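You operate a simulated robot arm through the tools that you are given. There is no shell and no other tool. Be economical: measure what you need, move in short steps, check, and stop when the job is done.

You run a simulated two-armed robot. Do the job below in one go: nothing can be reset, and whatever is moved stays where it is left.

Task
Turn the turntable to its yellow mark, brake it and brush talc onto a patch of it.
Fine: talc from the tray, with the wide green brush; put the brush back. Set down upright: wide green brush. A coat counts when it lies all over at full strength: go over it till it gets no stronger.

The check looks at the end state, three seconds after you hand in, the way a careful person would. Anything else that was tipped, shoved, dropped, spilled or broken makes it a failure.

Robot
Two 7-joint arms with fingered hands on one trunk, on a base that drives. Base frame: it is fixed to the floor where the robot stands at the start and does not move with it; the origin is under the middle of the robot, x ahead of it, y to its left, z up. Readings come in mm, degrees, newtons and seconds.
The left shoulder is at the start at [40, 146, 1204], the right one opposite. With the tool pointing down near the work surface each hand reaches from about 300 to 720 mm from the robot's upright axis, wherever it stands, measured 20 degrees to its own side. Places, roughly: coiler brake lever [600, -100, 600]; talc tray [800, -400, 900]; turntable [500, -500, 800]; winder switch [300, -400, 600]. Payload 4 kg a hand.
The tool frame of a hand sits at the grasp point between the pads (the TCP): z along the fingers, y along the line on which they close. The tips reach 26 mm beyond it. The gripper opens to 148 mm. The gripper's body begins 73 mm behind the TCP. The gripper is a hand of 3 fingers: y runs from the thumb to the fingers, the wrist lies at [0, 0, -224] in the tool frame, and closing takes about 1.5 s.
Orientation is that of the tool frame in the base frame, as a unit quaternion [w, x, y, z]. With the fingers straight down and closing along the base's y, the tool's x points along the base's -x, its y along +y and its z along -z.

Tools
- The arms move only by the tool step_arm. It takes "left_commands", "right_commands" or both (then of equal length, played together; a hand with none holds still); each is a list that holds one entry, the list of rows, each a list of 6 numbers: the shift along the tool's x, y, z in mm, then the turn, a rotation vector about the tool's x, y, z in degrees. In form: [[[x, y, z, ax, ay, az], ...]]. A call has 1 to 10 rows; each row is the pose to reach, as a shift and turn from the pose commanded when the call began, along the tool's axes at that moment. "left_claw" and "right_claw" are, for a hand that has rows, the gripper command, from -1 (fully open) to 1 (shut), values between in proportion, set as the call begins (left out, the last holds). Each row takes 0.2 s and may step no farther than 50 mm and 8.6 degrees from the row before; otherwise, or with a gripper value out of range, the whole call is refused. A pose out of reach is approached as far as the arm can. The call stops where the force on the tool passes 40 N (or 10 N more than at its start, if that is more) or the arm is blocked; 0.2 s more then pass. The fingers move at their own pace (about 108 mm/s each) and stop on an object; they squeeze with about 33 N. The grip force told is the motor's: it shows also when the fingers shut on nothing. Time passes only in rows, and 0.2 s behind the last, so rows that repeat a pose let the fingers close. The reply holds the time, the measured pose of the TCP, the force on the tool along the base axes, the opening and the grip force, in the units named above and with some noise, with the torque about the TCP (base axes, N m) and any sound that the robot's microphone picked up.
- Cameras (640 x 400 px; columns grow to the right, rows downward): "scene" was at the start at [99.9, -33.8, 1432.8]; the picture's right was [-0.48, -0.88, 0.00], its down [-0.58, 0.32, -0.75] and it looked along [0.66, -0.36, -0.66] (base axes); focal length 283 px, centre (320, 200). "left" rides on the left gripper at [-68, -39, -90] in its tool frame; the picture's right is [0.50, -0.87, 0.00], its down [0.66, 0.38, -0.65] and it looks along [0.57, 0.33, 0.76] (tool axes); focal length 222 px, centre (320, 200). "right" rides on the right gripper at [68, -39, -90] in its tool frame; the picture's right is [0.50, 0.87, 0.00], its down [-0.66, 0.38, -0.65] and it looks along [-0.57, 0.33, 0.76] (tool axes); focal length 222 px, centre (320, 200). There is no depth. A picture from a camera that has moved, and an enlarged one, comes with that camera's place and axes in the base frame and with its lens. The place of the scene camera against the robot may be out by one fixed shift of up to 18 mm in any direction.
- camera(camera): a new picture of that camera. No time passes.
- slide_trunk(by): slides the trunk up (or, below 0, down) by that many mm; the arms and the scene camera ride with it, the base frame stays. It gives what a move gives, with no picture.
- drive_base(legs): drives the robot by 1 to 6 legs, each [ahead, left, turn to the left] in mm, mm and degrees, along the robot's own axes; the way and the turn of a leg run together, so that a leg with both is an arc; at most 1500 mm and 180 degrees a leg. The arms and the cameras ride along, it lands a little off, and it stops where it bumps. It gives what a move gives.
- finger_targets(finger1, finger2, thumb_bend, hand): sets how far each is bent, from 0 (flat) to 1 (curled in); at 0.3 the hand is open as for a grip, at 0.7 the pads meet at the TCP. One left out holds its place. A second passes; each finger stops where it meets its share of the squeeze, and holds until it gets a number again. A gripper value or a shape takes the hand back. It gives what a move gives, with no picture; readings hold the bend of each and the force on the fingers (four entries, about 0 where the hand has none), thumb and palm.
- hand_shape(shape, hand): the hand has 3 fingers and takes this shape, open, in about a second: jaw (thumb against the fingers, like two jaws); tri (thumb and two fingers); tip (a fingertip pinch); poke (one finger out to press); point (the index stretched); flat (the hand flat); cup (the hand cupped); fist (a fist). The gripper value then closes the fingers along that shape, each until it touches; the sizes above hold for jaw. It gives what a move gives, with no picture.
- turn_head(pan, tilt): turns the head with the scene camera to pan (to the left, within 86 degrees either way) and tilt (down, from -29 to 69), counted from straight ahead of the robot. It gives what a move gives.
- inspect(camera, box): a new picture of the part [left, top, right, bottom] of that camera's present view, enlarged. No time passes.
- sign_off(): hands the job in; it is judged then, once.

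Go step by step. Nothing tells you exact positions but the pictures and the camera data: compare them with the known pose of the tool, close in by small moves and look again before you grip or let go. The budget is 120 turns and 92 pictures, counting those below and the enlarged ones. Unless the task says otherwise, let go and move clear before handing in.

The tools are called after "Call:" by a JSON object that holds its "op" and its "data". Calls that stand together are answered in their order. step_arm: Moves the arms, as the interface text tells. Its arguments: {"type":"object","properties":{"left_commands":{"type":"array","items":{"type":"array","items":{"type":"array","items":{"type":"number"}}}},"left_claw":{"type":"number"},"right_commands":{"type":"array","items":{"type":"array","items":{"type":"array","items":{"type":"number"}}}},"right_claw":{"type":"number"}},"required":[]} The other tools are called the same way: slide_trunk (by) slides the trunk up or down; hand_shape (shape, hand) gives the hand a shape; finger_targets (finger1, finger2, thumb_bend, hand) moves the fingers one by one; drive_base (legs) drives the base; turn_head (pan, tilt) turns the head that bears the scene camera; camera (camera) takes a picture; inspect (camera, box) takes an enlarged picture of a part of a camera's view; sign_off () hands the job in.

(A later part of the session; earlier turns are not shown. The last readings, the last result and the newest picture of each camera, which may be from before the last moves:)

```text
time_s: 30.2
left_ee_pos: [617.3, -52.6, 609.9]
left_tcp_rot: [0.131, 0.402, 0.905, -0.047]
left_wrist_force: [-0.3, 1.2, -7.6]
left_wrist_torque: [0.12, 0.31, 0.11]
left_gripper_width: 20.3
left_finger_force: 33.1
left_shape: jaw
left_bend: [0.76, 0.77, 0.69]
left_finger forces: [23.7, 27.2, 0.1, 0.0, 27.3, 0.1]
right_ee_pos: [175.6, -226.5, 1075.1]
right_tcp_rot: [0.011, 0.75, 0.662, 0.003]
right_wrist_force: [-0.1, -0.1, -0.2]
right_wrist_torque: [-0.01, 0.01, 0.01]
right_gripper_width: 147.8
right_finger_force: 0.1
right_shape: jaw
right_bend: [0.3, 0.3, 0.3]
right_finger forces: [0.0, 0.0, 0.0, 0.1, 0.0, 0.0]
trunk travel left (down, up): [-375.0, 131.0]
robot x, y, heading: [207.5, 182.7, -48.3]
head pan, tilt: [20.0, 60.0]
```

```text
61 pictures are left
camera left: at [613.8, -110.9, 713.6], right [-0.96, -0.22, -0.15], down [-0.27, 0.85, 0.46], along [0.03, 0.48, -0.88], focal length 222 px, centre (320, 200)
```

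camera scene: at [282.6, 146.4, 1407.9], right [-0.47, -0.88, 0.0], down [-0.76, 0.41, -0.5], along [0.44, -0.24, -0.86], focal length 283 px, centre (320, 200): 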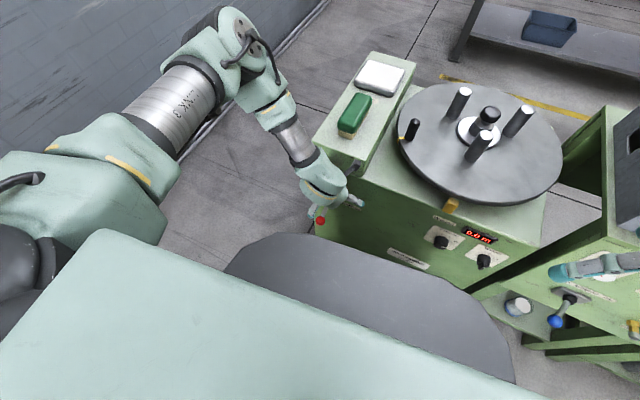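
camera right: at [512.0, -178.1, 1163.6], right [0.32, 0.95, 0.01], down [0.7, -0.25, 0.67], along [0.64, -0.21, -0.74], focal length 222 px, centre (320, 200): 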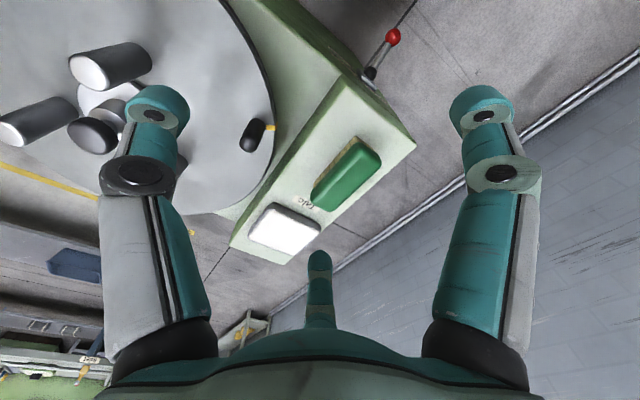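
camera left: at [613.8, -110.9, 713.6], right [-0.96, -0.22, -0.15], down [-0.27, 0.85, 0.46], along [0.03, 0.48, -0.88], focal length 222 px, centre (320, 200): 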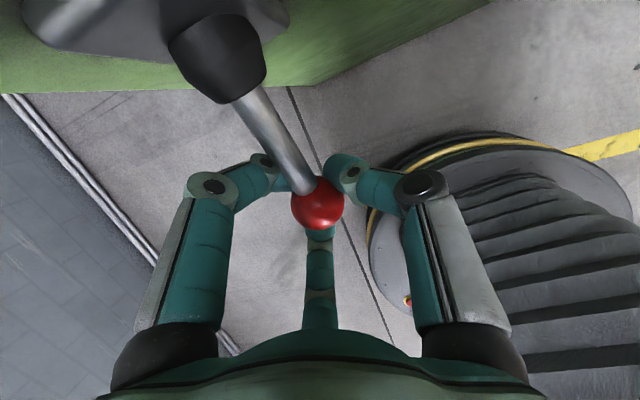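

The knob is held. I will lift it along its arc, about 80 mm up.

Call:
{"op": "step_arm", "data": {"left_commands": [[[1.2, 0.9, -16.8, 0, 0, 0], [-0.6, 1.6, -33.5, 0, 0, 0], [-5.2, 1.9, -49.7, 0, 0, 0], [-12.5, 1.9, -64.9, 0, 0, 0], [-22.3, 1.6, -78.6, 0, 0, 0]]]}}

Call:
{"op": "camera", "data": {"camera": "left"}}

Call:
{"op": "inspect", "data": {"camera": "scene", "box": [280, 130, 440, 230]}}

```text
time_s: 31.0
left_ee_pos: [614.1, -44.0, 649.2]
left_tcp_rot: [0.128, 0.403, 0.905, -0.044]
left_wrist_force: [5.7, -10.3, -28.0]
left_wrist_torque: [0.12, 0.3, -0.07]
left_gripper_width: 12.9
left_finger_force: 32.9
left_shape: jaw
left_bend: [0.76, 0.8, 0.73]
left_finger forces: [34.4, 0.0, 0.1, 0.0, 4.4, 0.0]
right_ee_pos: [176.9, -229.6, 1074.3]
right_tcp_rot: [0.011, 0.75, 0.661, 0.003]
right_wrist_force: [-0.5, 0.5, 0.5]
right_wrist_torque: [0.0, -0.01, 0.01]
right_gripper_width: 148.1
right_finger_force: 0.0
right_shape: jaw
right_bend: [0.3, 0.3, 0.3]
right_finger forces: [0.0, 0.0, 0.1, 0.0, 0.0, 0.1]
trunk travel left (down, up): [-375.0, 131.0]
robot x, y, heading: [209.0, 185.9, -48.5]
head pan, tilt: [20.0, 60.0]
stopped in row 3 (left hand): the force on the tool passed its limit at 53 N (the readings are from after the stop); the commanded pose is now the measured one
```

```text
60 pictures are left
camera left: at [611.2, -102.3, 753.2], right [-0.96, -0.22, -0.15], down [-0.27, 0.84, 0.46], along [0.03, 0.49, -0.87], focal length 222 px, centre (320, 200)
```

left: 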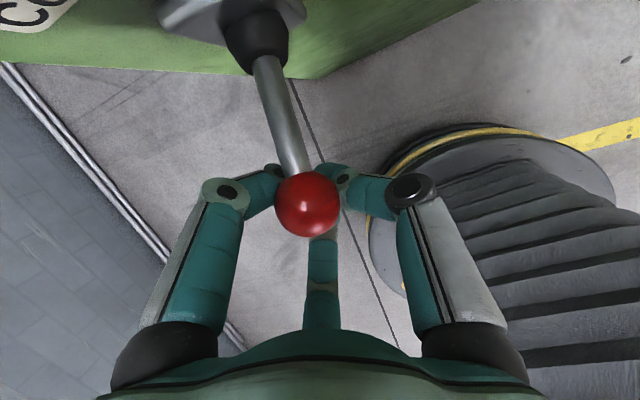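

```text
4.00 times, centred on (360, 180) of scene
camera zoom: at [289.3, 141.1, 1407.2], right [-0.48, -0.88, 0.0], down [-0.76, 0.41, -0.5], along [0.44, -0.24, -0.87], focal length 1132 px, centre (160, 280)
```

zoom: 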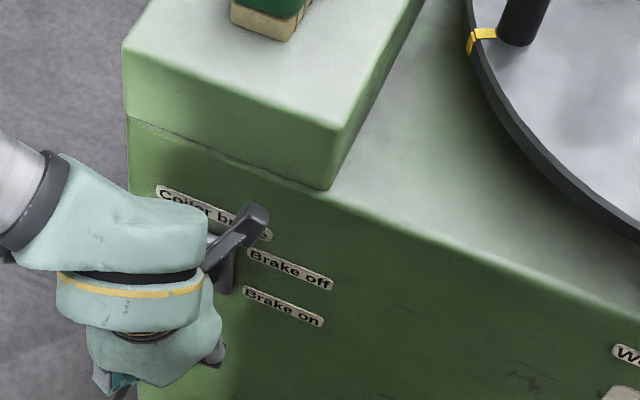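

The knob has slipped up to rest on top of the closed fingers at about z 670, so the lever is well on its way. I will push up a little more from below and watch the force.

Call:
{"op": "step_arm", "data": {"left_commands": [[[-3, 0, -8, 0, 0, 0], [-6, 0, -14, 0, 0, 0], [-9, 0, -20, 0, 0, 0], [-12, 0, -26, 0, 0, 0]]]}}

Call:
{"op": "camera", "data": {"camera": "left"}}

```text
time_s: 31.2
left_ee_pos: [614.8, -42.0, 650.4]
left_tcp_rot: [0.129, 0.404, 0.904, -0.043]
left_wrist_force: [4.8, -11.6, -27.4]
left_wrist_torque: [0.15, 0.26, -0.08]
left_gripper_width: 12.9
left_finger_force: 33.0
left_shape: jaw
left_bend: [0.76, 0.8, 0.74]
left_finger forces: [32.0, 0.0, 0.2, 0.0, 4.9, 0.0]
right_ee_pos: [175.7, -228.9, 1075.1]
right_tcp_rot: [0.011, 0.75, 0.662, 0.002]
right_wrist_force: [0.0, -0.8, -0.1]
right_wrist_torque: [0.05, -0.02, 0.0]
right_gripper_width: 147.9
right_finger_force: 0.2
right_shape: jaw
right_bend: [0.3, 0.3, 0.3]
right_finger forces: [0.0, 0.0, 0.0, 0.0, 0.1, 0.0]
trunk travel left (down, up): [-375.0, 131.0]
robot x, y, heading: [210.9, 182.3, -48.6]
head pan, tilt: [20.0, 60.0]
stopped in row 1 (left hand): the force on the tool passed its limit at 49 N (the readings are from after the stop); the commanded pose is now the measured one
```

```text
58 pictures are left
camera left: at [610.9, -102.0, 753.3], right [-0.96, -0.22, -0.16], down [-0.27, 0.84, 0.46], along [0.03, 0.49, -0.87], focal length 222 px, centre (320, 200)
```

left: 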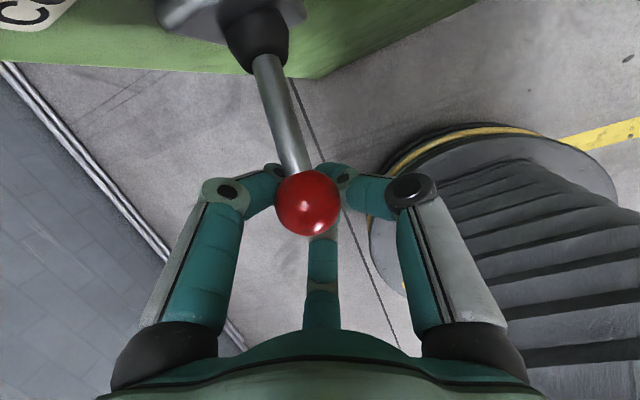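

The lever will not go higher, so it is probably at its upper stop. I will open the hand and see where the lever stays.

Call:
{"op": "step_arm", "data": {"left_commands": [[[0, 0, 4, 0, 0, 0], [0, 0, 4, 0, 0, 0], [0, 0, 4, 0, 0, 0], [0, 0, 4, 0, 0, 0], [0, 0, 4, 0, 0, 0], [0, 0, 4, 0, 0, 0]]], "left_claw": -1}}

Call:
{"op": "camera", "data": {"camera": "left"}}

```text
time_s: 32.6
left_ee_pos: [613.5, -42.0, 648.2]
left_tcp_rot: [0.131, 0.404, 0.904, -0.043]
left_wrist_force: [-0.3, -0.6, -1.0]
left_wrist_torque: [-0.02, -0.02, 0.02]
left_gripper_width: 147.9
left_finger_force: 0.2
left_shape: jaw
left_bend: [0.3, 0.3, 0.3]
left_finger forces: [0.0, 0.1, 0.1, 0.1, 0.0, 0.1]
right_ee_pos: [173.5, -226.6, 1075.1]
right_tcp_rot: [0.012, 0.75, 0.661, 0.003]
right_wrist_force: [0.0, -0.8, -1.0]
right_wrist_torque: [0.02, 0.0, -0.01]
right_gripper_width: 147.9
right_finger_force: 0.1
right_shape: jaw
right_bend: [0.3, 0.3, 0.3]
right_finger forces: [0.0, 0.0, 0.0, 0.1, 0.0, 0.0]
trunk travel left (down, up): [-375.0, 131.0]
robot x, y, heading: [207.1, 183.3, -48.3]
head pan, tilt: [20.0, 60.0]
```

```text
57 pictures are left
camera left: at [610.5, -101.3, 752.4], right [-0.96, -0.22, -0.16], down [-0.27, 0.84, 0.46], along [0.03, 0.49, -0.87], focal length 222 px, centre (320, 200)
```

left: 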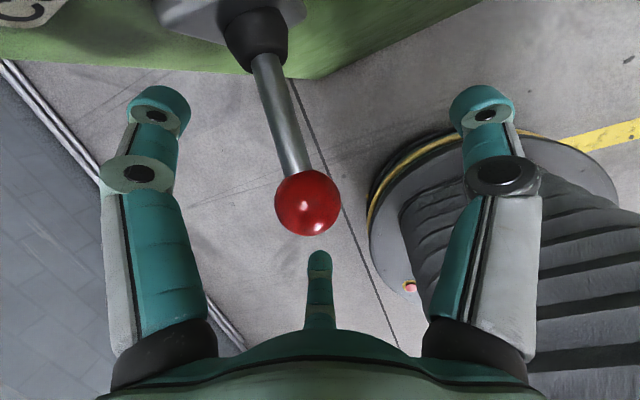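

The lever stays up near its stop, so I take the brake as off. I will withdraw the left hand up and out and bring the right hand above the disc handle.

Call:
{"op": "step_arm", "data": {"left_commands": [[[0, 0, -50, 0, 0, 0], [0, 0, -100, 0, 0, 0], [0, 0, -150, 0, 0, 0], [0, 0, -200, 0, 0, 0]]]}}

Call:
{"op": "step_arm", "data": {"right_commands": [[[-3, 45, 7, 0, 0, -2], [-5, 91, 15, 0, 0, -4], [-8, 136, 22, 0, 0, -6], [-10, 182, 30, 0, 0, -8], [-13, 227, 37, 0, 0, -10], [-16, 273, 45, 0, 0, -12], [-18, 318, 52, 0, 0, -14], [-21, 364, 60, 0, 0, -16], [-23, 410, 67, 0, 0, -18], [-26, 455, 75, 0, 0, -20]]]}}

Call:
{"op": "camera", "data": {"camera": "right"}}

Call:
{"op": "camera", "data": {"camera": "scene"}}

```text
time_s: 33.6
left_ee_pos: [572.9, -7.5, 841.3]
left_tcp_rot: [0.13, 0.404, 0.904, -0.043]
left_wrist_force: [-1.0, 0.2, 0.0]
left_wrist_torque: [-0.03, -0.01, 0.02]
left_gripper_width: 147.8
left_finger_force: 0.0
left_shape: jaw
left_bend: [0.3, 0.3, 0.3]
left_finger forces: [0.0, 0.0, 0.0, 0.0, 0.1, 0.1]
right_ee_pos: [173.5, -225.8, 1075.7]
right_tcp_rot: [0.012, 0.75, 0.661, 0.003]
right_wrist_force: [0.0, 0.3, 0.2]
right_wrist_torque: [-0.02, 0.01, -0.02]
right_gripper_width: 147.9
right_finger_force: 0.0
right_shape: jaw
right_bend: [0.3, 0.3, 0.3]
right_finger forces: [0.0, 0.1, 0.0, 0.0, 0.0, 0.1]
trunk travel left (down, up): [-375.0, 131.0]
robot x, y, heading: [210.8, 183.0, -48.6]
head pan, tilt: [20.0, 60.0]
```

```text
time_s: 35.9
left_ee_pos: [572.3, -7.6, 840.8]
left_tcp_rot: [0.131, 0.403, 0.905, -0.043]
left_wrist_force: [-0.3, -0.2, 0.2]
left_wrist_torque: [0.02, -0.01, 0.03]
left_gripper_width: 147.7
left_finger_force: 0.1
left_shape: jaw
left_bend: [0.3, 0.3, 0.3]
left_finger forces: [0.1, 0.0, 0.1, 0.1, 0.1, 0.1]
right_ee_pos: [419.7, -319.6, 1060.3]
right_tcp_rot: [0.013, 0.624, 0.781, 0.002]
right_wrist_force: [0.1, 0.2, -0.4]
right_wrist_torque: [0.04, 0.01, 0.0]
right_gripper_width: 147.8
right_finger_force: 0.0
right_shape: jaw
right_bend: [0.3, 0.3, 0.3]
right_finger forces: [0.0, 0.0, 0.0, 0.0, 0.0, 0.1]
right hand out of reach, approached as far as the arm can: row 1, 2, 3, 4, 6, 7, 8, 9, 10
trunk travel left (down, up): [-375.0, 131.0]
robot x, y, heading: [209.3, 186.3, -48.1]
head pan, tilt: [20.0, 60.0]
```

```text
56 pictures are left
camera right: at [364.5, -260.7, 1148.3], right [0.73, 0.68, 0.01], down [0.5, -0.55, 0.67], along [0.46, -0.49, -0.74], focal length 222 px, centre (320, 200)
```

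right: 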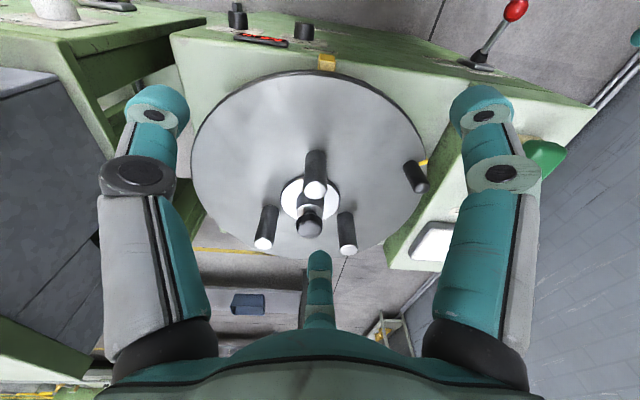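

```text
55 pictures are left
camera scene: at [285.8, 144.5, 1407.7], right [-0.48, -0.88, 0.0], down [-0.76, 0.41, -0.5], along [0.44, -0.24, -0.87], focal length 283 px, centre (320, 200)
```

scene: 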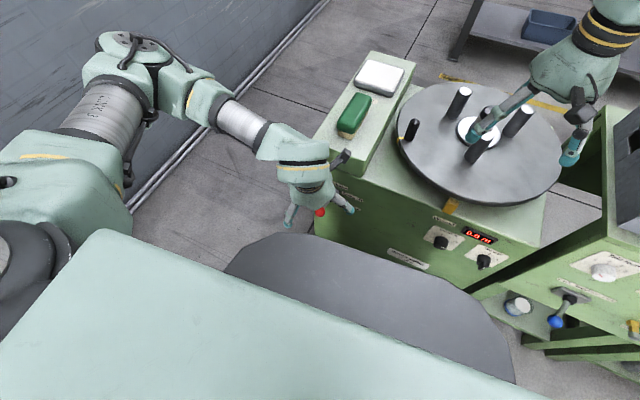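

The right arm has unfolded now. I will go on to above the handle.

Call:
{"op": "step_arm", "data": {"right_commands": [[[-7, 40, 12, 0, 0, 0], [-14, 80, 24, 0, 0, 0], [-22, 120, 36, 0, 0, 0], [-29, 160, 48, 0, 0, 0], [-36, 199, 60, 0, 0, 0]]]}}

Call:
{"op": "camera", "data": {"camera": "right"}}

```text
time_s: 37.0
left_ee_pos: [572.6, -6.9, 839.3]
left_tcp_rot: [0.131, 0.404, 0.904, -0.044]
left_wrist_force: [-0.4, 0.2, -0.3]
left_wrist_torque: [0.01, 0.01, 0.0]
left_gripper_width: 147.8
left_finger_force: 0.0
left_shape: jaw
left_bend: [0.3, 0.3, 0.3]
left_finger forces: [0.0, 0.1, 0.1, 0.1, 0.0, 0.0]
right_ee_pos: [416.3, -319.8, 1044.3]
right_tcp_rot: [0.013, 0.624, 0.782, 0.0]
right_wrist_force: [-0.2, 0.0, 0.3]
right_wrist_torque: [0.04, 0.01, 0.01]
right_gripper_width: 147.9
right_finger_force: 0.0
right_shape: jaw
right_bend: [0.3, 0.3, 0.3]
right_finger forces: [0.1, 0.0, 0.1, 0.1, 0.0, 0.1]
right hand out of reach, approached as far as the arm can: row 1, 2, 3, 4, 5
trunk travel left (down, up): [-375.0, 131.0]
robot x, y, heading: [207.5, 186.7, -48.2]
head pan, tilt: [20.0, 60.0]
```

```text
54 pictures are left
camera right: at [361.5, -261.8, 1132.5], right [0.73, 0.68, 0.01], down [0.5, -0.55, 0.67], along [0.46, -0.49, -0.74], focal length 222 px, centre (320, 200)
```

right: 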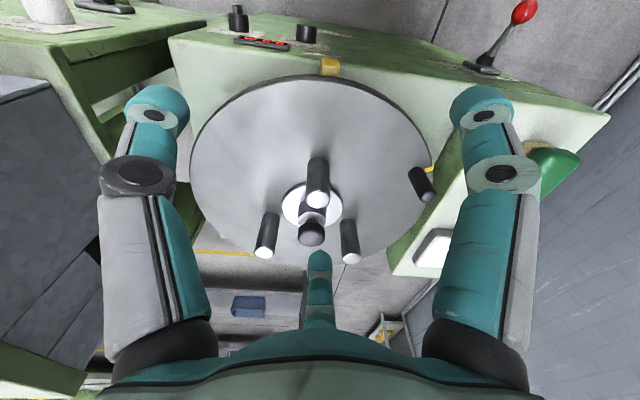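

This looks like a wrist-turn limit in the arm's pose, so I will turn the hand back towards its neutral yaw and then move across.

Call:
{"op": "step_arm", "data": {"right_commands": [[[0, 0, 0, 0, 0, -8], [0, 0, 0, 0, 0, -16], [0, 0, 0, 0, 0, -24], [0, 0, 0, 0, 0, -30], [0, 0, 0, 0, 0, -30]]]}}

Call:
{"op": "step_arm", "data": {"right_commands": [[[0, 0, 15, 0, 0, 0], [0, 0, 30, 0, 0, 0], [0, 20, 40, 0, 0, 0]]]}}

```text
time_s: 38.2
left_ee_pos: [572.1, -7.9, 840.4]
left_tcp_rot: [0.13, 0.403, 0.905, -0.043]
left_wrist_force: [0.9, 0.3, 0.9]
left_wrist_torque: [0.0, 0.02, 0.01]
left_gripper_width: 148.0
left_finger_force: 0.0
left_shape: jaw
left_bend: [0.3, 0.3, 0.3]
left_finger forces: [0.0, 0.1, 0.0, 0.0, 0.1, 0.1]
right_ee_pos: [414.7, -320.9, 1046.5]
right_tcp_rot: [0.012, 0.4, 0.916, -0.003]
right_wrist_force: [-0.3, 0.1, 0.2]
right_wrist_torque: [0.03, 0.03, 0.0]
right_gripper_width: 148.1
right_finger_force: 0.1
right_shape: jaw
right_bend: [0.3, 0.3, 0.3]
right_finger forces: [0.0, 0.0, 0.0, 0.0, 0.0, 0.0]
trunk travel left (down, up): [-375.0, 131.0]
robot x, y, heading: [206.8, 183.5, -48.7]
head pan, tilt: [20.0, 60.0]
```

```text
time_s: 39.0
left_ee_pos: [573.1, -7.4, 839.6]
left_tcp_rot: [0.129, 0.404, 0.905, -0.043]
left_wrist_force: [0.1, 0.3, -0.2]
left_wrist_torque: [-0.02, 0.0, -0.01]
left_gripper_width: 148.1
left_finger_force: 0.0
left_shape: jaw
left_bend: [0.3, 0.3, 0.3]
left_finger forces: [0.0, 0.1, 0.0, 0.1, 0.0, 0.0]
right_ee_pos: [408.6, -310.8, 1014.6]
right_tcp_rot: [0.012, 0.4, 0.916, -0.002]
right_wrist_force: [0.1, 0.4, 0.3]
right_wrist_torque: [0.0, 0.02, 0.04]
right_gripper_width: 147.9
right_finger_force: 0.1
right_shape: jaw
right_bend: [0.3, 0.3, 0.3]
right_finger forces: [0.0, 0.1, 0.0, 0.0, 0.1, 0.0]
right hand out of reach, approached as far as the arm can: row 2, 3
trunk travel left (down, up): [-375.0, 131.0]
robot x, y, heading: [206.8, 182.8, -48.5]
head pan, tilt: [20.0, 60.0]
```

The arm seems stuck in an awkward folded posture. I will bring it back to its starting pose relative to the robot and approach the handle from there.

Call:
{"op": "step_arm", "data": {"right_commands": [[[0, 0, -40, 0, 0, 0], [0, 0, -80, 0, 0, 0], [20, -26, -110, 0, 0, 0], [45, -57, -135, 0, 0, 0], [70, -90, -155, 0, 0, 0], [95, -122, -175, 0, 0, 0], [120, -155, -175, 0, 0, 0], [142, -182, -175, 0, 0, 0]]]}}

Call:
{"op": "camera", "data": {"camera": "scene"}}

```text
time_s: 40.9
left_ee_pos: [570.2, -7.5, 840.0]
left_tcp_rot: [0.132, 0.404, 0.904, -0.044]
left_wrist_force: [0.0, 0.7, -0.2]
left_wrist_torque: [-0.01, 0.0, -0.01]
left_gripper_width: 147.8
left_finger_force: 0.0
left_shape: jaw
left_bend: [0.3, 0.3, 0.3]
left_finger forces: [0.0, 0.0, 0.1, 0.0, 0.0, 0.0]
right_ee_pos: [172.0, -327.3, 1186.0]
right_tcp_rot: [0.013, 0.4, 0.917, -0.002]
right_wrist_force: [0.4, 0.1, 0.6]
right_wrist_torque: [0.03, -0.05, 0.02]
right_gripper_width: 147.9
right_finger_force: 0.0
right_shape: jaw
right_bend: [0.3, 0.3, 0.3]
right_finger forces: [0.0, 0.0, 0.0, 0.0, 0.1, 0.0]
trunk travel left (down, up): [-375.0, 131.0]
robot x, y, heading: [206.7, 184.6, -48.6]
head pan, tilt: [20.0, 60.0]
```

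```text
53 pictures are left
camera scene: at [284.0, 144.7, 1407.8], right [-0.48, -0.88, 0.0], down [-0.76, 0.41, -0.5], along [0.44, -0.24, -0.87], focal length 283 px, centre (320, 200)
```

scene: 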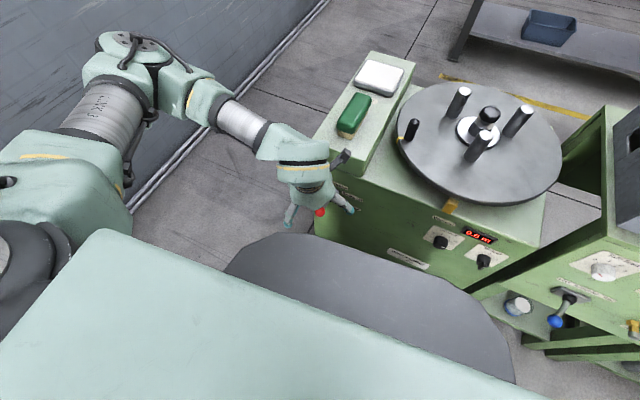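

The arm is back at its opening pose. I will approach the handle again with neutral yaw.

Call:
{"op": "step_arm", "data": {"right_commands": [[[-24, 30, 17, 0, 0, 0], [-47, 61, 34, 0, 0, 0], [-71, 91, 51, 0, 0, 0], [-94, 122, 68, 0, 0, 0], [-118, 152, 85, 0, 0, 0], [-142, 183, 102, 0, 0, 0], [-165, 213, 119, 0, 0, 0], [-189, 244, 136, 0, 0, 0]]]}}

```text
time_s: 42.6
left_ee_pos: [572.6, -6.9, 840.1]
left_tcp_rot: [0.13, 0.403, 0.905, -0.043]
left_wrist_force: [-0.2, 0.1, 0.6]
left_wrist_torque: [-0.02, 0.0, 0.0]
left_gripper_width: 147.8
left_finger_force: 0.0
left_shape: jaw
left_bend: [0.3, 0.3, 0.3]
left_finger forces: [0.0, 0.0, 0.0, 0.1, 0.0, 0.1]
right_ee_pos: [418.2, -306.6, 1064.4]
right_tcp_rot: [0.013, 0.4, 0.917, -0.002]
right_wrist_force: [-0.4, -1.0, 0.3]
right_wrist_torque: [0.02, 0.01, 0.01]
right_gripper_width: 148.1
right_finger_force: 0.1
right_shape: jaw
right_bend: [0.3, 0.3, 0.3]
right_finger forces: [0.0, 0.0, 0.1, 0.1, 0.0, 0.0]
right hand out of reach, approached as far as the arm can: row 7, 8
trunk travel left (down, up): [-375.0, 131.0]
robot x, y, heading: [205.6, 185.0, -48.4]
head pan, tilt: [20.0, 60.0]
```

Stuck at the same place, so I will look at the right arm's posture.

Call:
{"op": "turn_head", "data": {"pan": -45, "tilt": 35}}

Call:
{"op": "camera", "data": {"camera": "scene"}}

Call:
{"op": "camera", "data": {"camera": "left"}}

```text
time_s: 44.0
left_ee_pos: [572.6, -7.4, 839.9]
left_tcp_rot: [0.13, 0.403, 0.905, -0.044]
left_wrist_force: [-0.6, -0.4, -0.5]
left_wrist_torque: [0.01, -0.01, -0.01]
left_gripper_width: 148.0
left_finger_force: 0.0
left_shape: jaw
left_bend: [0.3, 0.3, 0.3]
left_finger forces: [0.0, 0.1, 0.0, 0.1, 0.0, 0.0]
right_ee_pos: [418.9, -308.4, 1063.2]
right_tcp_rot: [0.012, 0.401, 0.916, -0.002]
right_wrist_force: [0.0, 0.3, 0.5]
right_wrist_torque: [-0.02, 0.02, 0.0]
right_gripper_width: 148.0
right_finger_force: 0.0
right_shape: jaw
right_bend: [0.3, 0.3, 0.3]
right_finger forces: [0.1, 0.1, 0.1, 0.1, 0.0, 0.1]
trunk travel left (down, up): [-375.0, 131.0]
robot x, y, heading: [206.9, 182.9, -48.5]
head pan, tilt: [-45.0, 35.0]
```

```text
52 pictures are left
camera scene: at [221.9, 88.2, 1441.9], right [-1.0, 0.06, 0.0], down [0.03, 0.57, -0.82], along [-0.05, -0.82, -0.57], focal length 283 px, centre (320, 200)
```

scene: 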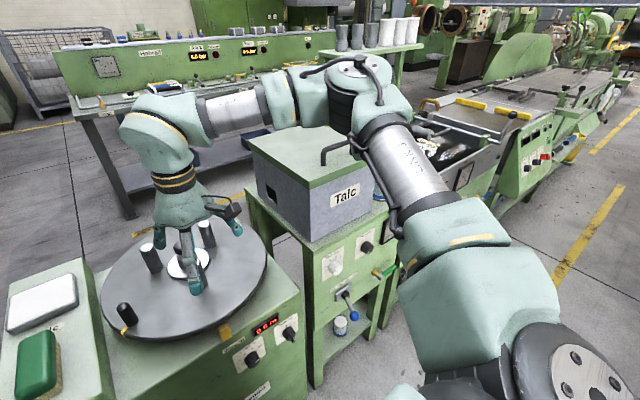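

```text
51 pictures are left
camera left: at [569.2, -67.2, 943.6], right [-0.96, -0.22, -0.16], down [-0.27, 0.84, 0.46], along [0.03, 0.49, -0.87], focal length 222 px, centre (320, 200)
```

left: 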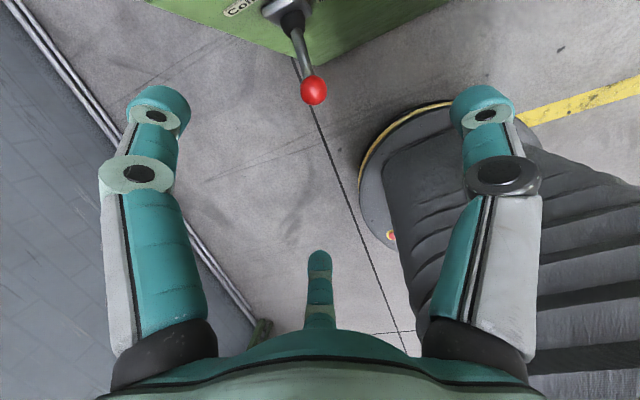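

The forearm slopes upward with the hand held so high, which probably uses up the wrist's bend. I will raise the trunk, then lower the hand closer in and go forward low.

Call:
{"op": "slide_trunk", "data": {"by": 100}}

Call:
{"op": "step_arm", "data": {"right_commands": [[[25, -5, 20, 0, 0, 0], [50, -10, 50, 0, 0, 0], [60, -10, 90, 0, 0, 0], [60, -10, 130, 0, 0, 0], [60, -10, 170, 0, 0, 0], [60, -10, 200, 0, 0, 0]]]}}

```text
time_s: 45.3
left_ee_pos: [572.2, -8.4, 941.0]
left_tcp_rot: [0.131, 0.404, 0.904, -0.042]
left_wrist_force: [-0.1, -0.2, 0.3]
left_wrist_torque: [-0.03, -0.01, 0.02]
left_gripper_width: 147.9
left_finger_force: 0.0
left_shape: jaw
left_bend: [0.3, 0.3, 0.3]
left_finger forces: [0.0, 0.0, 0.1, 0.0, 0.0, 0.0]
right_ee_pos: [418.1, -307.5, 1165.7]
right_tcp_rot: [0.012, 0.4, 0.916, -0.003]
right_wrist_force: [0.8, -0.4, 0.0]
right_wrist_torque: [-0.02, -0.01, 0.0]
right_gripper_width: 147.9
right_finger_force: 0.1
right_shape: jaw
right_bend: [0.3, 0.3, 0.3]
right_finger forces: [0.0, 0.0, 0.0, 0.0, 0.0, 0.0]
trunk travel left (down, up): [-475.0, 31.0]
robot x, y, heading: [210.5, 188.2, -48.5]
head pan, tilt: [-45.0, 35.0]
```

```text
time_s: 46.7
left_ee_pos: [572.7, -6.9, 941.4]
left_tcp_rot: [0.13, 0.404, 0.904, -0.044]
left_wrist_force: [0.3, 0.6, -0.4]
left_wrist_torque: [0.02, -0.01, -0.02]
left_gripper_width: 147.9
left_finger_force: 0.1
left_shape: jaw
left_bend: [0.3, 0.3, 0.3]
left_finger forces: [0.1, 0.1, 0.1, 0.0, 0.0, 0.0]
right_ee_pos: [338.5, -282.5, 1000.6]
right_tcp_rot: [0.014, 0.4, 0.916, -0.002]
right_wrist_force: [0.5, -0.1, -0.1]
right_wrist_torque: [0.01, -0.04, 0.02]
right_gripper_width: 148.2
right_finger_force: 0.1
right_shape: jaw
right_bend: [0.3, 0.3, 0.3]
right_finger forces: [0.0, 0.0, 0.1, 0.1, 0.1, 0.0]
right hand out of reach, approached as far as the arm can: row 4, 5, 6
trunk travel left (down, up): [-475.0, 31.0]
robot x, y, heading: [207.1, 185.9, -48.5]
head pan, tilt: [-45.0, 35.0]
```

The right arm is still stuck, but the left arm works well. I will park the right hand high, drop the trunk back and shift the robot 200 mm to its right, so the left hand reaches both the handle and the lever.

Call:
{"op": "step_arm", "data": {"right_commands": [[[0, 0, -50, 0, 0, 0], [0, 0, -100, 0, 0, 0], [10, -20, -145, 0, 0, 0], [25, -50, -180, 0, 0, 0], [40, -80, -215, 0, 0, 0], [55, -110, -245, 0, 0, 0], [70, -140, -270, 0, 0, 0], [80, -152, -280, 0, 0, 0]]], "left_commands": [[[0, 0, -20, 0, 2, 0], [0, 0, -40, 0, 4, 0], [0, 0, -60, 0, 6, 0], [0, 0, -80, 0, 8, 0], [0, 0, -100, 0, 10, 0], [0, 0, -120, 0, 12, 0], [0, 0, -140, 0, 14, 0], [0, 0, -160, 0, 16, 0]]]}}

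Call:
{"op": "slide_trunk", "data": {"by": -100}}

Call:
{"op": "drive_base", "data": {"legs": [[0, -200, 0]]}}

Call:
{"op": "turn_head", "data": {"pan": 5, "tilt": 55}}

Call:
{"op": "camera", "data": {"camera": "scene"}}

```text
refused: row 3 steps farther than a row can; nothing moved
```

```text
time_s: 48.1
left_ee_pos: [571.4, -8.8, 840.7]
left_tcp_rot: [0.13, 0.403, 0.905, -0.043]
left_wrist_force: [-0.1, 0.4, -0.8]
left_wrist_torque: [-0.02, -0.02, 0.01]
left_gripper_width: 148.0
left_finger_force: 0.1
left_shape: jaw
left_bend: [0.3, 0.3, 0.3]
left_finger forces: [0.1, 0.1, 0.0, 0.1, 0.0, 0.1]
right_ee_pos: [338.5, -282.1, 899.6]
right_tcp_rot: [0.013, 0.4, 0.916, -0.002]
right_wrist_force: [-0.1, -0.9, -0.5]
right_wrist_torque: [0.0, 0.02, 0.0]
right_gripper_width: 148.0
right_finger_force: 0.0
right_shape: jaw
right_bend: [0.3, 0.3, 0.3]
right_finger forces: [0.0, 0.0, 0.1, 0.1, 0.1, 0.1]
trunk travel left (down, up): [-375.0, 131.0]
robot x, y, heading: [205.6, 182.4, -48.5]
head pan, tilt: [-45.0, 35.0]
```

```text
time_s: 49.7
left_ee_pos: [426.5, -138.6, 838.9]
left_tcp_rot: [0.13, 0.402, 0.905, -0.043]
left_wrist_force: [0.0, -0.3, -1.5]
left_wrist_torque: [0.02, -0.03, -0.02]
left_gripper_width: 147.9
left_finger_force: 0.1
left_shape: jaw
left_bend: [0.3, 0.3, 0.3]
left_finger forces: [0.1, 0.0, 0.1, 0.0, 0.0, 0.1]
right_ee_pos: [193.6, -413.3, 900.3]
right_tcp_rot: [0.013, 0.398, 0.917, -0.003]
right_wrist_force: [0.1, 0.3, 0.8]
right_wrist_torque: [-0.01, -0.01, -0.01]
right_gripper_width: 148.0
right_finger_force: 0.0
right_shape: jaw
right_bend: [0.3, 0.3, 0.3]
right_finger forces: [0.0, 0.0, 0.0, 0.0, 0.1, 0.1]
trunk travel left (down, up): [-375.0, 131.0]
robot x, y, heading: [60.3, 53.1, -48.1]
head pan, tilt: [-45.0, 35.0]
```

```text
time_s: 50.8
left_ee_pos: [425.4, -137.8, 841.2]
left_tcp_rot: [0.13, 0.401, 0.906, -0.043]
left_wrist_force: [-0.6, 0.1, 0.0]
left_wrist_torque: [-0.02, 0.03, -0.01]
left_gripper_width: 147.9
left_finger_force: 0.1
left_shape: jaw
left_bend: [0.3, 0.3, 0.3]
left_finger forces: [0.0, 0.0, 0.0, 0.1, 0.0, 0.1]
right_ee_pos: [193.0, -414.3, 899.6]
right_tcp_rot: [0.013, 0.398, 0.917, -0.001]
right_wrist_force: [-0.3, 0.4, -0.6]
right_wrist_torque: [-0.02, 0.01, 0.01]
right_gripper_width: 147.9
right_finger_force: 0.0
right_shape: jaw
right_bend: [0.3, 0.3, 0.3]
right_finger forces: [0.0, 0.0, 0.1, 0.0, 0.0, 0.0]
trunk travel left (down, up): [-375.0, 131.0]
robot x, y, heading: [61.9, 52.1, -48.2]
head pan, tilt: [5.0, 55.0]
```

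```text
50 pictures are left
camera scene: at [131.3, -5.2, 1413.7], right [-0.69, -0.73, 0.0], down [-0.6, 0.56, -0.57], along [0.42, -0.39, -0.82], focal length 283 px, centre (320, 200)
```

scene: 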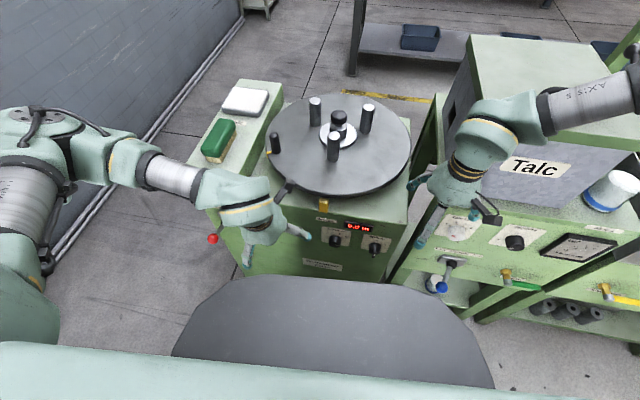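

Nothing was touched in the move. I will raise both hands and level the left one, keeping the steps small.

Call:
{"op": "step_arm", "data": {"left_commands": [[[-11, 1, -38, 0, 4, 0], [-22, 1.6, -77, 0, 8, 0], [-33, 2.4, -115, 0, 12, 0], [-44, 3, -154, 0, 16, 0]]], "right_commands": [[[0, 0, -40, 0, 0, 0], [0, 0, -80, 0, 0, 0], [0, 0, -120, 0, 0, 0], [0, 0, -160, 0, 0, 0]]]}}

Call:
{"op": "step_arm", "data": {"left_commands": [[[-43, 5, 0, 0, 0, 0], [-86, 11, 0, 0, 0, 0], [-130, 16, 0, 0, 0, 0], [-173, 21, 0, 0, 0, 0], [-216, 27, 0, 0, 0, 0], [-260, 32, 0, 0, 0, 0]]]}}

Call:
{"op": "camera", "data": {"camera": "left"}}

```text
time_s: 51.8
left_ee_pos: [421.0, -137.2, 1000.7]
left_tcp_rot: [0.003, 0.403, 0.915, 0.012]
left_wrist_force: [-0.6, 0.3, -1.0]
left_wrist_torque: [-0.02, -0.03, -0.01]
left_gripper_width: 148.1
left_finger_force: 0.0
left_shape: jaw
left_bend: [0.3, 0.3, 0.3]
left_finger forces: [0.0, 0.1, 0.1, 0.0, 0.0, 0.0]
right_ee_pos: [187.2, -409.1, 1060.6]
right_tcp_rot: [0.014, 0.398, 0.917, -0.002]
right_wrist_force: [0.4, 0.0, -0.1]
right_wrist_torque: [-0.02, -0.02, -0.02]
right_gripper_width: 147.7
right_finger_force: 0.1
right_shape: jaw
right_bend: [0.3, 0.3, 0.3]
right_finger forces: [0.0, 0.0, 0.0, 0.1, 0.1, 0.0]
trunk travel left (down, up): [-375.0, 131.0]
robot x, y, heading: [58.4, 52.4, -48.0]
head pan, tilt: [5.0, 55.0]
```

```text
time_s: 53.2
left_ee_pos: [623.3, -313.1, 998.7]
left_tcp_rot: [0.002, 0.405, 0.914, 0.014]
left_wrist_force: [0.1, 0.5, -0.2]
left_wrist_torque: [0.01, 0.03, -0.02]
left_gripper_width: 147.8
left_finger_force: 0.0
left_shape: jaw
left_bend: [0.3, 0.3, 0.3]
left_finger forces: [0.0, 0.0, 0.0, 0.0, 0.0, 0.1]
right_ee_pos: [189.1, -411.2, 1060.9]
right_tcp_rot: [0.013, 0.398, 0.917, -0.002]
right_wrist_force: [-1.0, -0.3, 0.6]
right_wrist_torque: [0.01, 0.03, 0.0]
right_gripper_width: 148.1
right_finger_force: 0.0
right_shape: jaw
right_bend: [0.3, 0.3, 0.3]
right_finger forces: [0.1, 0.0, 0.0, 0.1, 0.0, 0.0]
trunk travel left (down, up): [-375.0, 131.0]
robot x, y, heading: [56.5, 52.2, -48.2]
head pan, tilt: [5.0, 55.0]
```

```text
49 pictures are left
camera left: at [638.8, -391.8, 1087.5], right [-0.98, -0.21, -0.02], down [-0.17, 0.72, 0.67], along [-0.13, 0.66, -0.74], focal length 222 px, centre (320, 200)
```

left: 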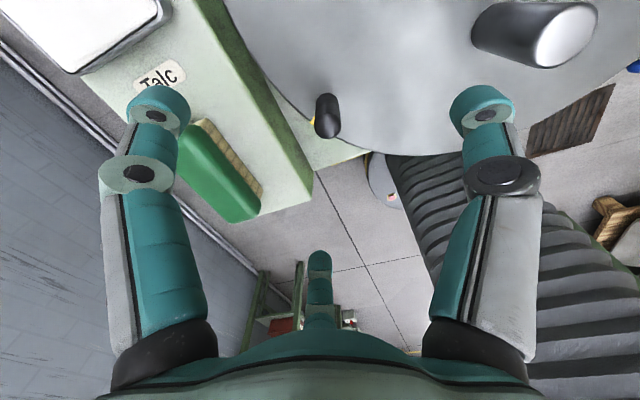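

The left arm reaches well, and the handle is at about (619,-309). I will half-close the fingers to stay clear of the brush and go down over the handle.

Call:
{"op": "step_arm", "data": {"left_commands": [[[4, 0, 0, 0, 0, 0], [4, 0, 0, 0, 0, 0], [4, 0, 25, 0, 0, 0], [4, 0, 50, 0, 0, 0], [4, 0, 75, 0, 0, 0], [4, 0, 80, 0, 0, 0]]], "left_claw": 0}}

Call:
{"op": "camera", "data": {"camera": "left"}}

```text
time_s: 54.6
left_ee_pos: [621.9, -305.0, 919.2]
left_tcp_rot: [0.003, 0.403, 0.915, 0.013]
left_wrist_force: [0.4, 0.3, -0.6]
left_wrist_torque: [0.02, 0.0, -0.02]
left_gripper_width: 74.4
left_finger_force: 0.1
left_shape: jaw
left_bend: [0.36, 0.36, 0.7]
left_finger forces: [0.0, 0.0, 0.0, 0.1, 0.0, 0.0]
right_ee_pos: [188.1, -408.8, 1061.0]
right_tcp_rot: [0.013, 0.398, 0.917, -0.001]
right_wrist_force: [-0.7, -0.4, 0.1]
right_wrist_torque: [0.01, 0.02, -0.01]
right_gripper_width: 147.9
right_finger_force: 0.1
right_shape: jaw
right_bend: [0.3, 0.3, 0.3]
right_finger forces: [0.1, 0.0, 0.1, 0.1, 0.1, 0.0]
trunk travel left (down, up): [-375.0, 131.0]
robot x, y, heading: [60.5, 54.0, -48.2]
head pan, tilt: [5.0, 55.0]
```

```text
48 pictures are left
camera left: at [637.6, -383.6, 1007.8], right [-0.98, -0.21, -0.02], down [-0.17, 0.72, 0.67], along [-0.13, 0.65, -0.74], focal length 222 px, centre (320, 200)
```

left: 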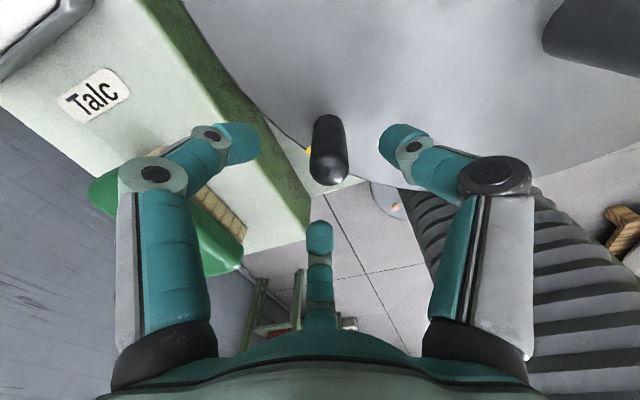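

In this half-closed shape the thumb already sits at the grasp point, so I will set the three digits evenly, a little closed, before going lower.

Call:
{"op": "finger_targets", "data": {"hand": "left", "finger1": 0.4, "finger2": 0.4, "thumb_bend": 0.35}}

Call:
{"op": "camera", "data": {"camera": "left"}}

```text
time_s: 55.6
left_ee_pos: [622.0, -304.6, 920.2]
left_tcp_rot: [0.003, 0.403, 0.915, 0.012]
left_wrist_force: [-0.2, -1.4, 0.4]
left_wrist_torque: [-0.02, 0.0, 0.0]
left_gripper_width: 103.2
left_finger_force: 0.1
left_shape: fingers
left_bend: [0.4, 0.4, 0.35]
left_finger forces: [0.1, 0.0, 0.0, 0.0, 0.0, 0.0]
right_ee_pos: [188.6, -409.2, 1061.7]
right_tcp_rot: [0.014, 0.398, 0.917, -0.002]
right_wrist_force: [0.8, 0.5, -0.3]
right_wrist_torque: [-0.03, -0.02, 0.0]
right_gripper_width: 147.7
right_finger_force: 0.0
right_shape: jaw
right_bend: [0.3, 0.3, 0.3]
right_finger forces: [0.1, 0.0, 0.0, 0.1, 0.0, 0.0]
trunk travel left (down, up): [-375.0, 131.0]
robot x, y, heading: [59.8, 52.6, -48.3]
head pan, tilt: [5.0, 55.0]
```

```text
47 pictures are left
camera left: at [637.4, -383.8, 1007.9], right [-0.98, -0.21, -0.02], down [-0.17, 0.72, 0.67], along [-0.13, 0.66, -0.74], focal length 222 px, centre (320, 200)
```

left: 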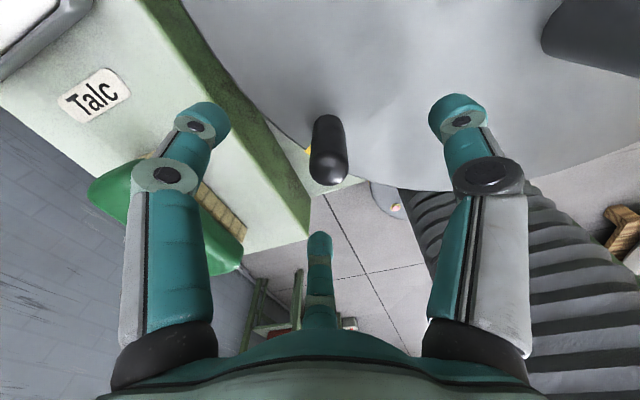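

All three digits are clear of the handle. I will lower the last 45 mm and close.

Call:
{"op": "step_arm", "data": {"left_commands": [[[-1, -5, 15, 0, 0, 0], [-1, -5, 30, 0, 0, 0], [-1, -5, 45, 0, 0, 0]]]}}

Call:
{"op": "step_arm", "data": {"left_commands": [[[0, 0, 0, 0, 0, 0], [0, 0, 0, 0, 0, 0], [0, 0, 0, 0, 0, 0], [0, 0, 0, 0, 0, 0], [0, 0, 0, 0, 0, 0], [0, 0, 0, 0, 0, 0], [0, 0, 0, 0, 0, 0]]], "left_claw": 1}}

Call:
{"op": "camera", "data": {"camera": "left"}}

```text
time_s: 56.4
left_ee_pos: [620.8, -307.9, 873.9]
left_tcp_rot: [0.003, 0.404, 0.915, 0.012]
left_wrist_force: [-0.6, -0.1, -0.2]
left_wrist_torque: [0.0, -0.01, 0.0]
left_gripper_width: 103.1
left_finger_force: 0.1
left_shape: fingers
left_bend: [0.4, 0.4, 0.35]
left_finger forces: [0.0, 0.0, 0.0, 0.0, 0.0, 0.0]
right_ee_pos: [188.1, -410.1, 1060.1]
right_tcp_rot: [0.013, 0.399, 0.917, -0.002]
right_wrist_force: [-1.2, -0.5, 0.2]
right_wrist_torque: [-0.03, 0.01, 0.02]
right_gripper_width: 147.9
right_finger_force: 0.1
right_shape: jaw
right_bend: [0.3, 0.3, 0.3]
right_finger forces: [0.0, 0.0, 0.0, 0.1, 0.0, 0.1]
trunk travel left (down, up): [-375.0, 131.0]
robot x, y, heading: [59.3, 53.7, -48.3]
head pan, tilt: [5.0, 55.0]
```

```text
time_s: 58.0
left_ee_pos: [622.1, -308.5, 875.1]
left_tcp_rot: [0.002, 0.403, 0.915, 0.014]
left_wrist_force: [1.1, -1.4, -4.0]
left_wrist_torque: [-0.06, -0.02, 0.05]
left_gripper_width: 20.2
left_finger_force: 33.0
left_shape: jaw
left_bend: [0.73, 0.74, 0.7]
left_finger forces: [28.7, 29.1, 0.0, 0.1, 29.6, 0.0]
right_ee_pos: [188.4, -410.6, 1061.3]
right_tcp_rot: [0.013, 0.397, 0.918, -0.002]
right_wrist_force: [0.4, -1.0, 0.1]
right_wrist_torque: [0.01, -0.01, 0.0]
right_gripper_width: 148.0
right_finger_force: 0.1
right_shape: jaw
right_bend: [0.3, 0.3, 0.3]
right_finger forces: [0.0, 0.0, 0.1, 0.0, 0.0, 0.0]
trunk travel left (down, up): [-375.0, 131.0]
robot x, y, heading: [60.2, 54.1, -48.2]
head pan, tilt: [5.0, 55.0]
```

```text
46 pictures are left
camera left: at [637.1, -387.9, 963.2], right [-0.98, -0.21, -0.02], down [-0.17, 0.72, 0.67], along [-0.13, 0.66, -0.74], focal length 222 px, centre (320, 200)
```

left: 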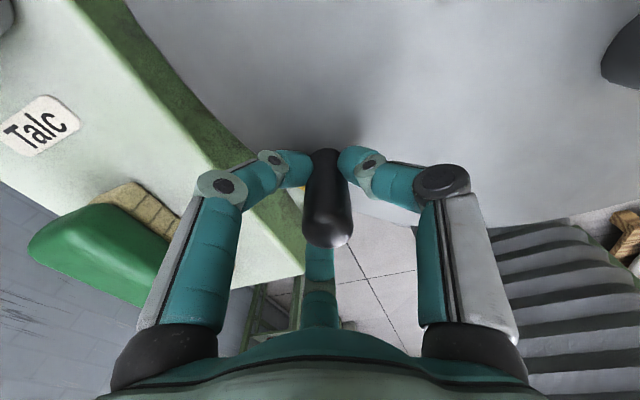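

The handle is held. I will turn the disc 16° first and check the force.

Call:
{"op": "step_arm", "data": {"left_commands": [[[12.0, -5.3, 0, 0, 0, -2], [23.6, -11.4, 0, 0, 0, -4], [34.8, -18.3, 0, 0, 0, -6], [45.4, -26.0, 0, 0, 0, -8]]]}}

Call:
{"op": "camera", "data": {"camera": "left"}}

```text
time_s: 59.0
left_ee_pos: [569.3, -293.0, 875.4]
left_tcp_rot: [0.004, 0.339, 0.941, 0.013]
left_wrist_force: [-1.0, -6.3, -3.7]
left_wrist_torque: [-0.13, 0.12, 0.13]
left_gripper_width: 20.3
left_finger_force: 32.8
left_shape: jaw
left_bend: [0.73, 0.74, 0.7]
left_finger forces: [26.7, 33.5, 0.0, 0.0, 36.4, 0.0]
right_ee_pos: [188.2, -410.7, 1059.4]
right_tcp_rot: [0.012, 0.398, 0.917, -0.001]
right_wrist_force: [-0.5, -0.6, -0.3]
right_wrist_torque: [0.01, -0.02, 0.01]
right_gripper_width: 147.8
right_finger_force: 0.1
right_shape: jaw
right_bend: [0.3, 0.3, 0.3]
right_finger forces: [0.0, 0.1, 0.0, 0.0, 0.0, 0.0]
trunk travel left (down, up): [-375.0, 131.0]
robot x, y, heading: [58.0, 51.9, -48.3]
head pan, tilt: [5.0, 55.0]
```

```text
45 pictures are left
camera left: at [595.5, -369.1, 963.5], right [-0.94, -0.35, -0.02], down [-0.27, 0.69, 0.66], along [-0.22, 0.63, -0.75], focal length 222 px, centre (320, 200)
```

left: 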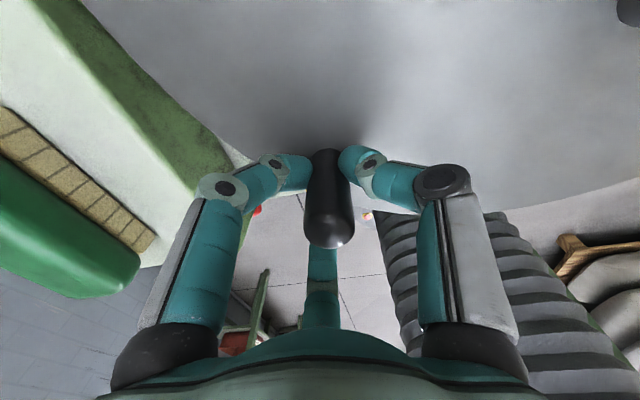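

The disc turns freely, and the handle is now at about 81°. The yellow block is at about 125°, so I will turn 44° more.

Call:
{"op": "step_arm", "data": {"left_commands": [[[13.7, -8.9, 0, 0, 0, -2.5], [26.6, -19.0, 0, 0, 0, -5], [38.5, -30.2, 0, 0, 0, -7.5], [49.4, -42.4, 0, 0, 0, -10], [59.3, -55.4, 0, 0, 0, -12.5], [67.9, -69.3, 0, 0, 0, -15], [75.3, -83.9, 0, 0, 0, -17.5], [81.4, -99.1, 0, 0, 0, -20], [85.3, -111.6, 0, 0, 0, -22]]]}}

Call:
{"op": "camera", "data": {"camera": "left"}}

Call:
{"op": "camera", "data": {"camera": "scene"}}

```text
time_s: 61.0
left_ee_pos: [437.8, -327.1, 874.7]
left_tcp_rot: [0.009, 0.152, 0.988, 0.008]
left_wrist_force: [18.7, -19.8, 24.1]
left_wrist_torque: [-0.72, 0.07, 0.62]
left_gripper_width: 20.5
left_finger_force: 32.5
left_shape: jaw
left_bend: [0.73, 0.74, 0.69]
left_finger forces: [20.8, 40.7, 0.0, 0.0, 60.0, 0.0]
right_ee_pos: [188.6, -411.2, 1060.2]
right_tcp_rot: [0.012, 0.398, 0.917, -0.002]
right_wrist_force: [-0.6, 0.2, 0.1]
right_wrist_torque: [0.0, 0.0, 0.0]
right_gripper_width: 148.0
right_finger_force: 0.1
right_shape: jaw
right_bend: [0.3, 0.3, 0.3]
right_finger forces: [0.0, 0.1, 0.0, 0.1, 0.0, 0.1]
trunk travel left (down, up): [-375.0, 131.0]
robot x, y, heading: [61.1, 52.2, -48.2]
head pan, tilt: [5.0, 55.0]
```

```text
44 pictures are left
camera left: at [488.1, -387.2, 963.4], right [-0.74, -0.68, -0.03], down [-0.53, 0.55, 0.65], along [-0.42, 0.49, -0.76], focal length 222 px, centre (320, 200)
```

left: 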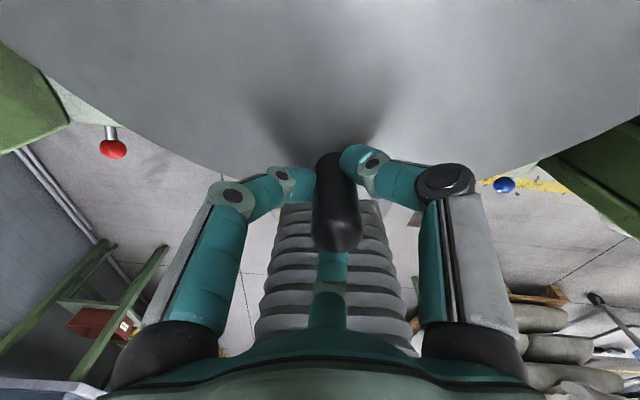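

```text
43 pictures are left
camera scene: at [132.6, -6.8, 1413.7], right [-0.68, -0.73, 0.0], down [-0.6, 0.56, -0.57], along [0.42, -0.39, -0.82], focal length 283 px, centre (320, 200)
```

scene: 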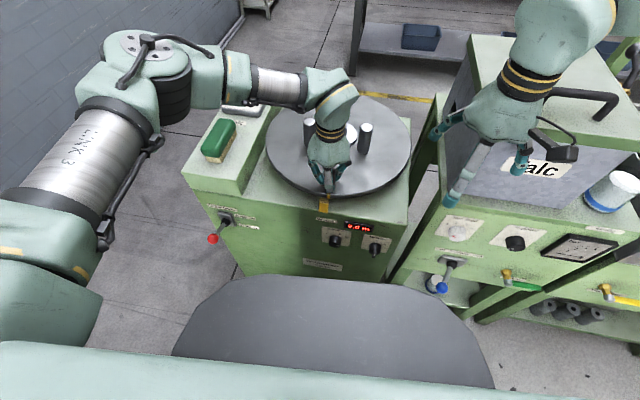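

The handle is now at about 124–125°. I will zoom in to check the mark against the yellow block.

Call:
{"op": "inspect", "data": {"camera": "scene", "box": [280, 160, 376, 220]}}

Call:
{"op": "camera", "data": {"camera": "right"}}

```text
6.67 times, centred on (328, 190) of scene
camera zoom: at [132.6, -6.8, 1413.7], right [-0.68, -0.73, 0.0], down [-0.6, 0.56, -0.57], along [0.42, -0.39, -0.82], focal length 1886 px, centre (267, 267)
```

zoom: 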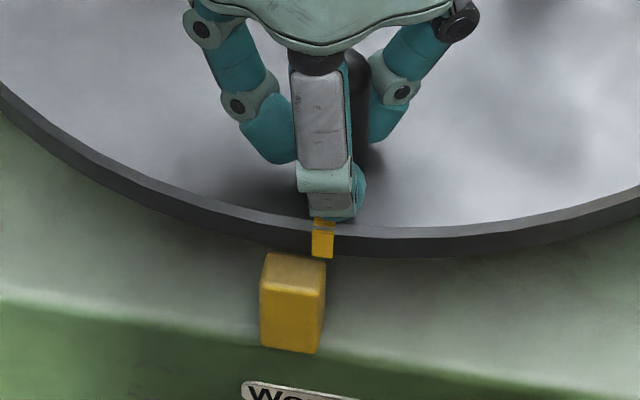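

```text
41 pictures are left
camera right: at [112.9, -387.8, 1148.4], right [0.29, 0.96, -0.01], down [0.71, -0.21, 0.67], along [0.64, -0.2, -0.74], focal length 222 px, centre (320, 200)
```

right: 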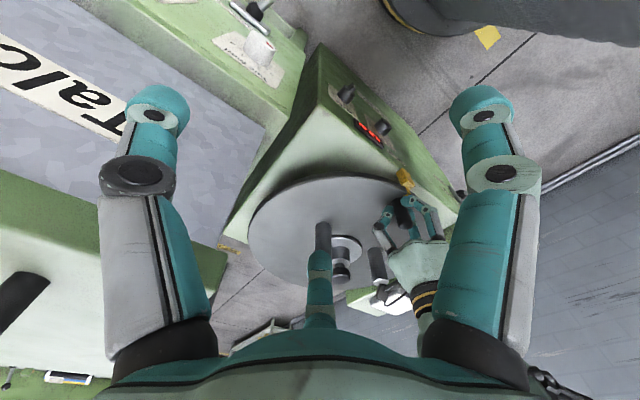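

In this view the mark looks about 8 mm past the block's centre, so I will check from the right hand's camera.

Call:
{"op": "inspect", "data": {"camera": "right", "box": [360, 150, 456, 210]}}

```text
6.67 times, centred on (408, 180) of right
camera zoom: at [112.9, -387.8, 1148.4], right [0.29, 0.96, -0.01], down [0.71, -0.21, 0.67], along [0.64, -0.2, -0.74], focal length 1481 px, centre (-267, 333)
```

zoom: 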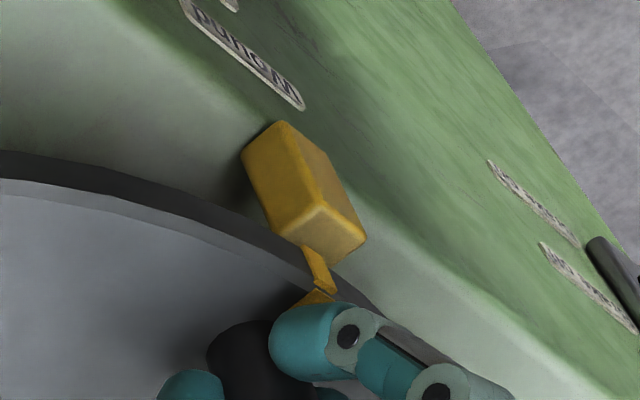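

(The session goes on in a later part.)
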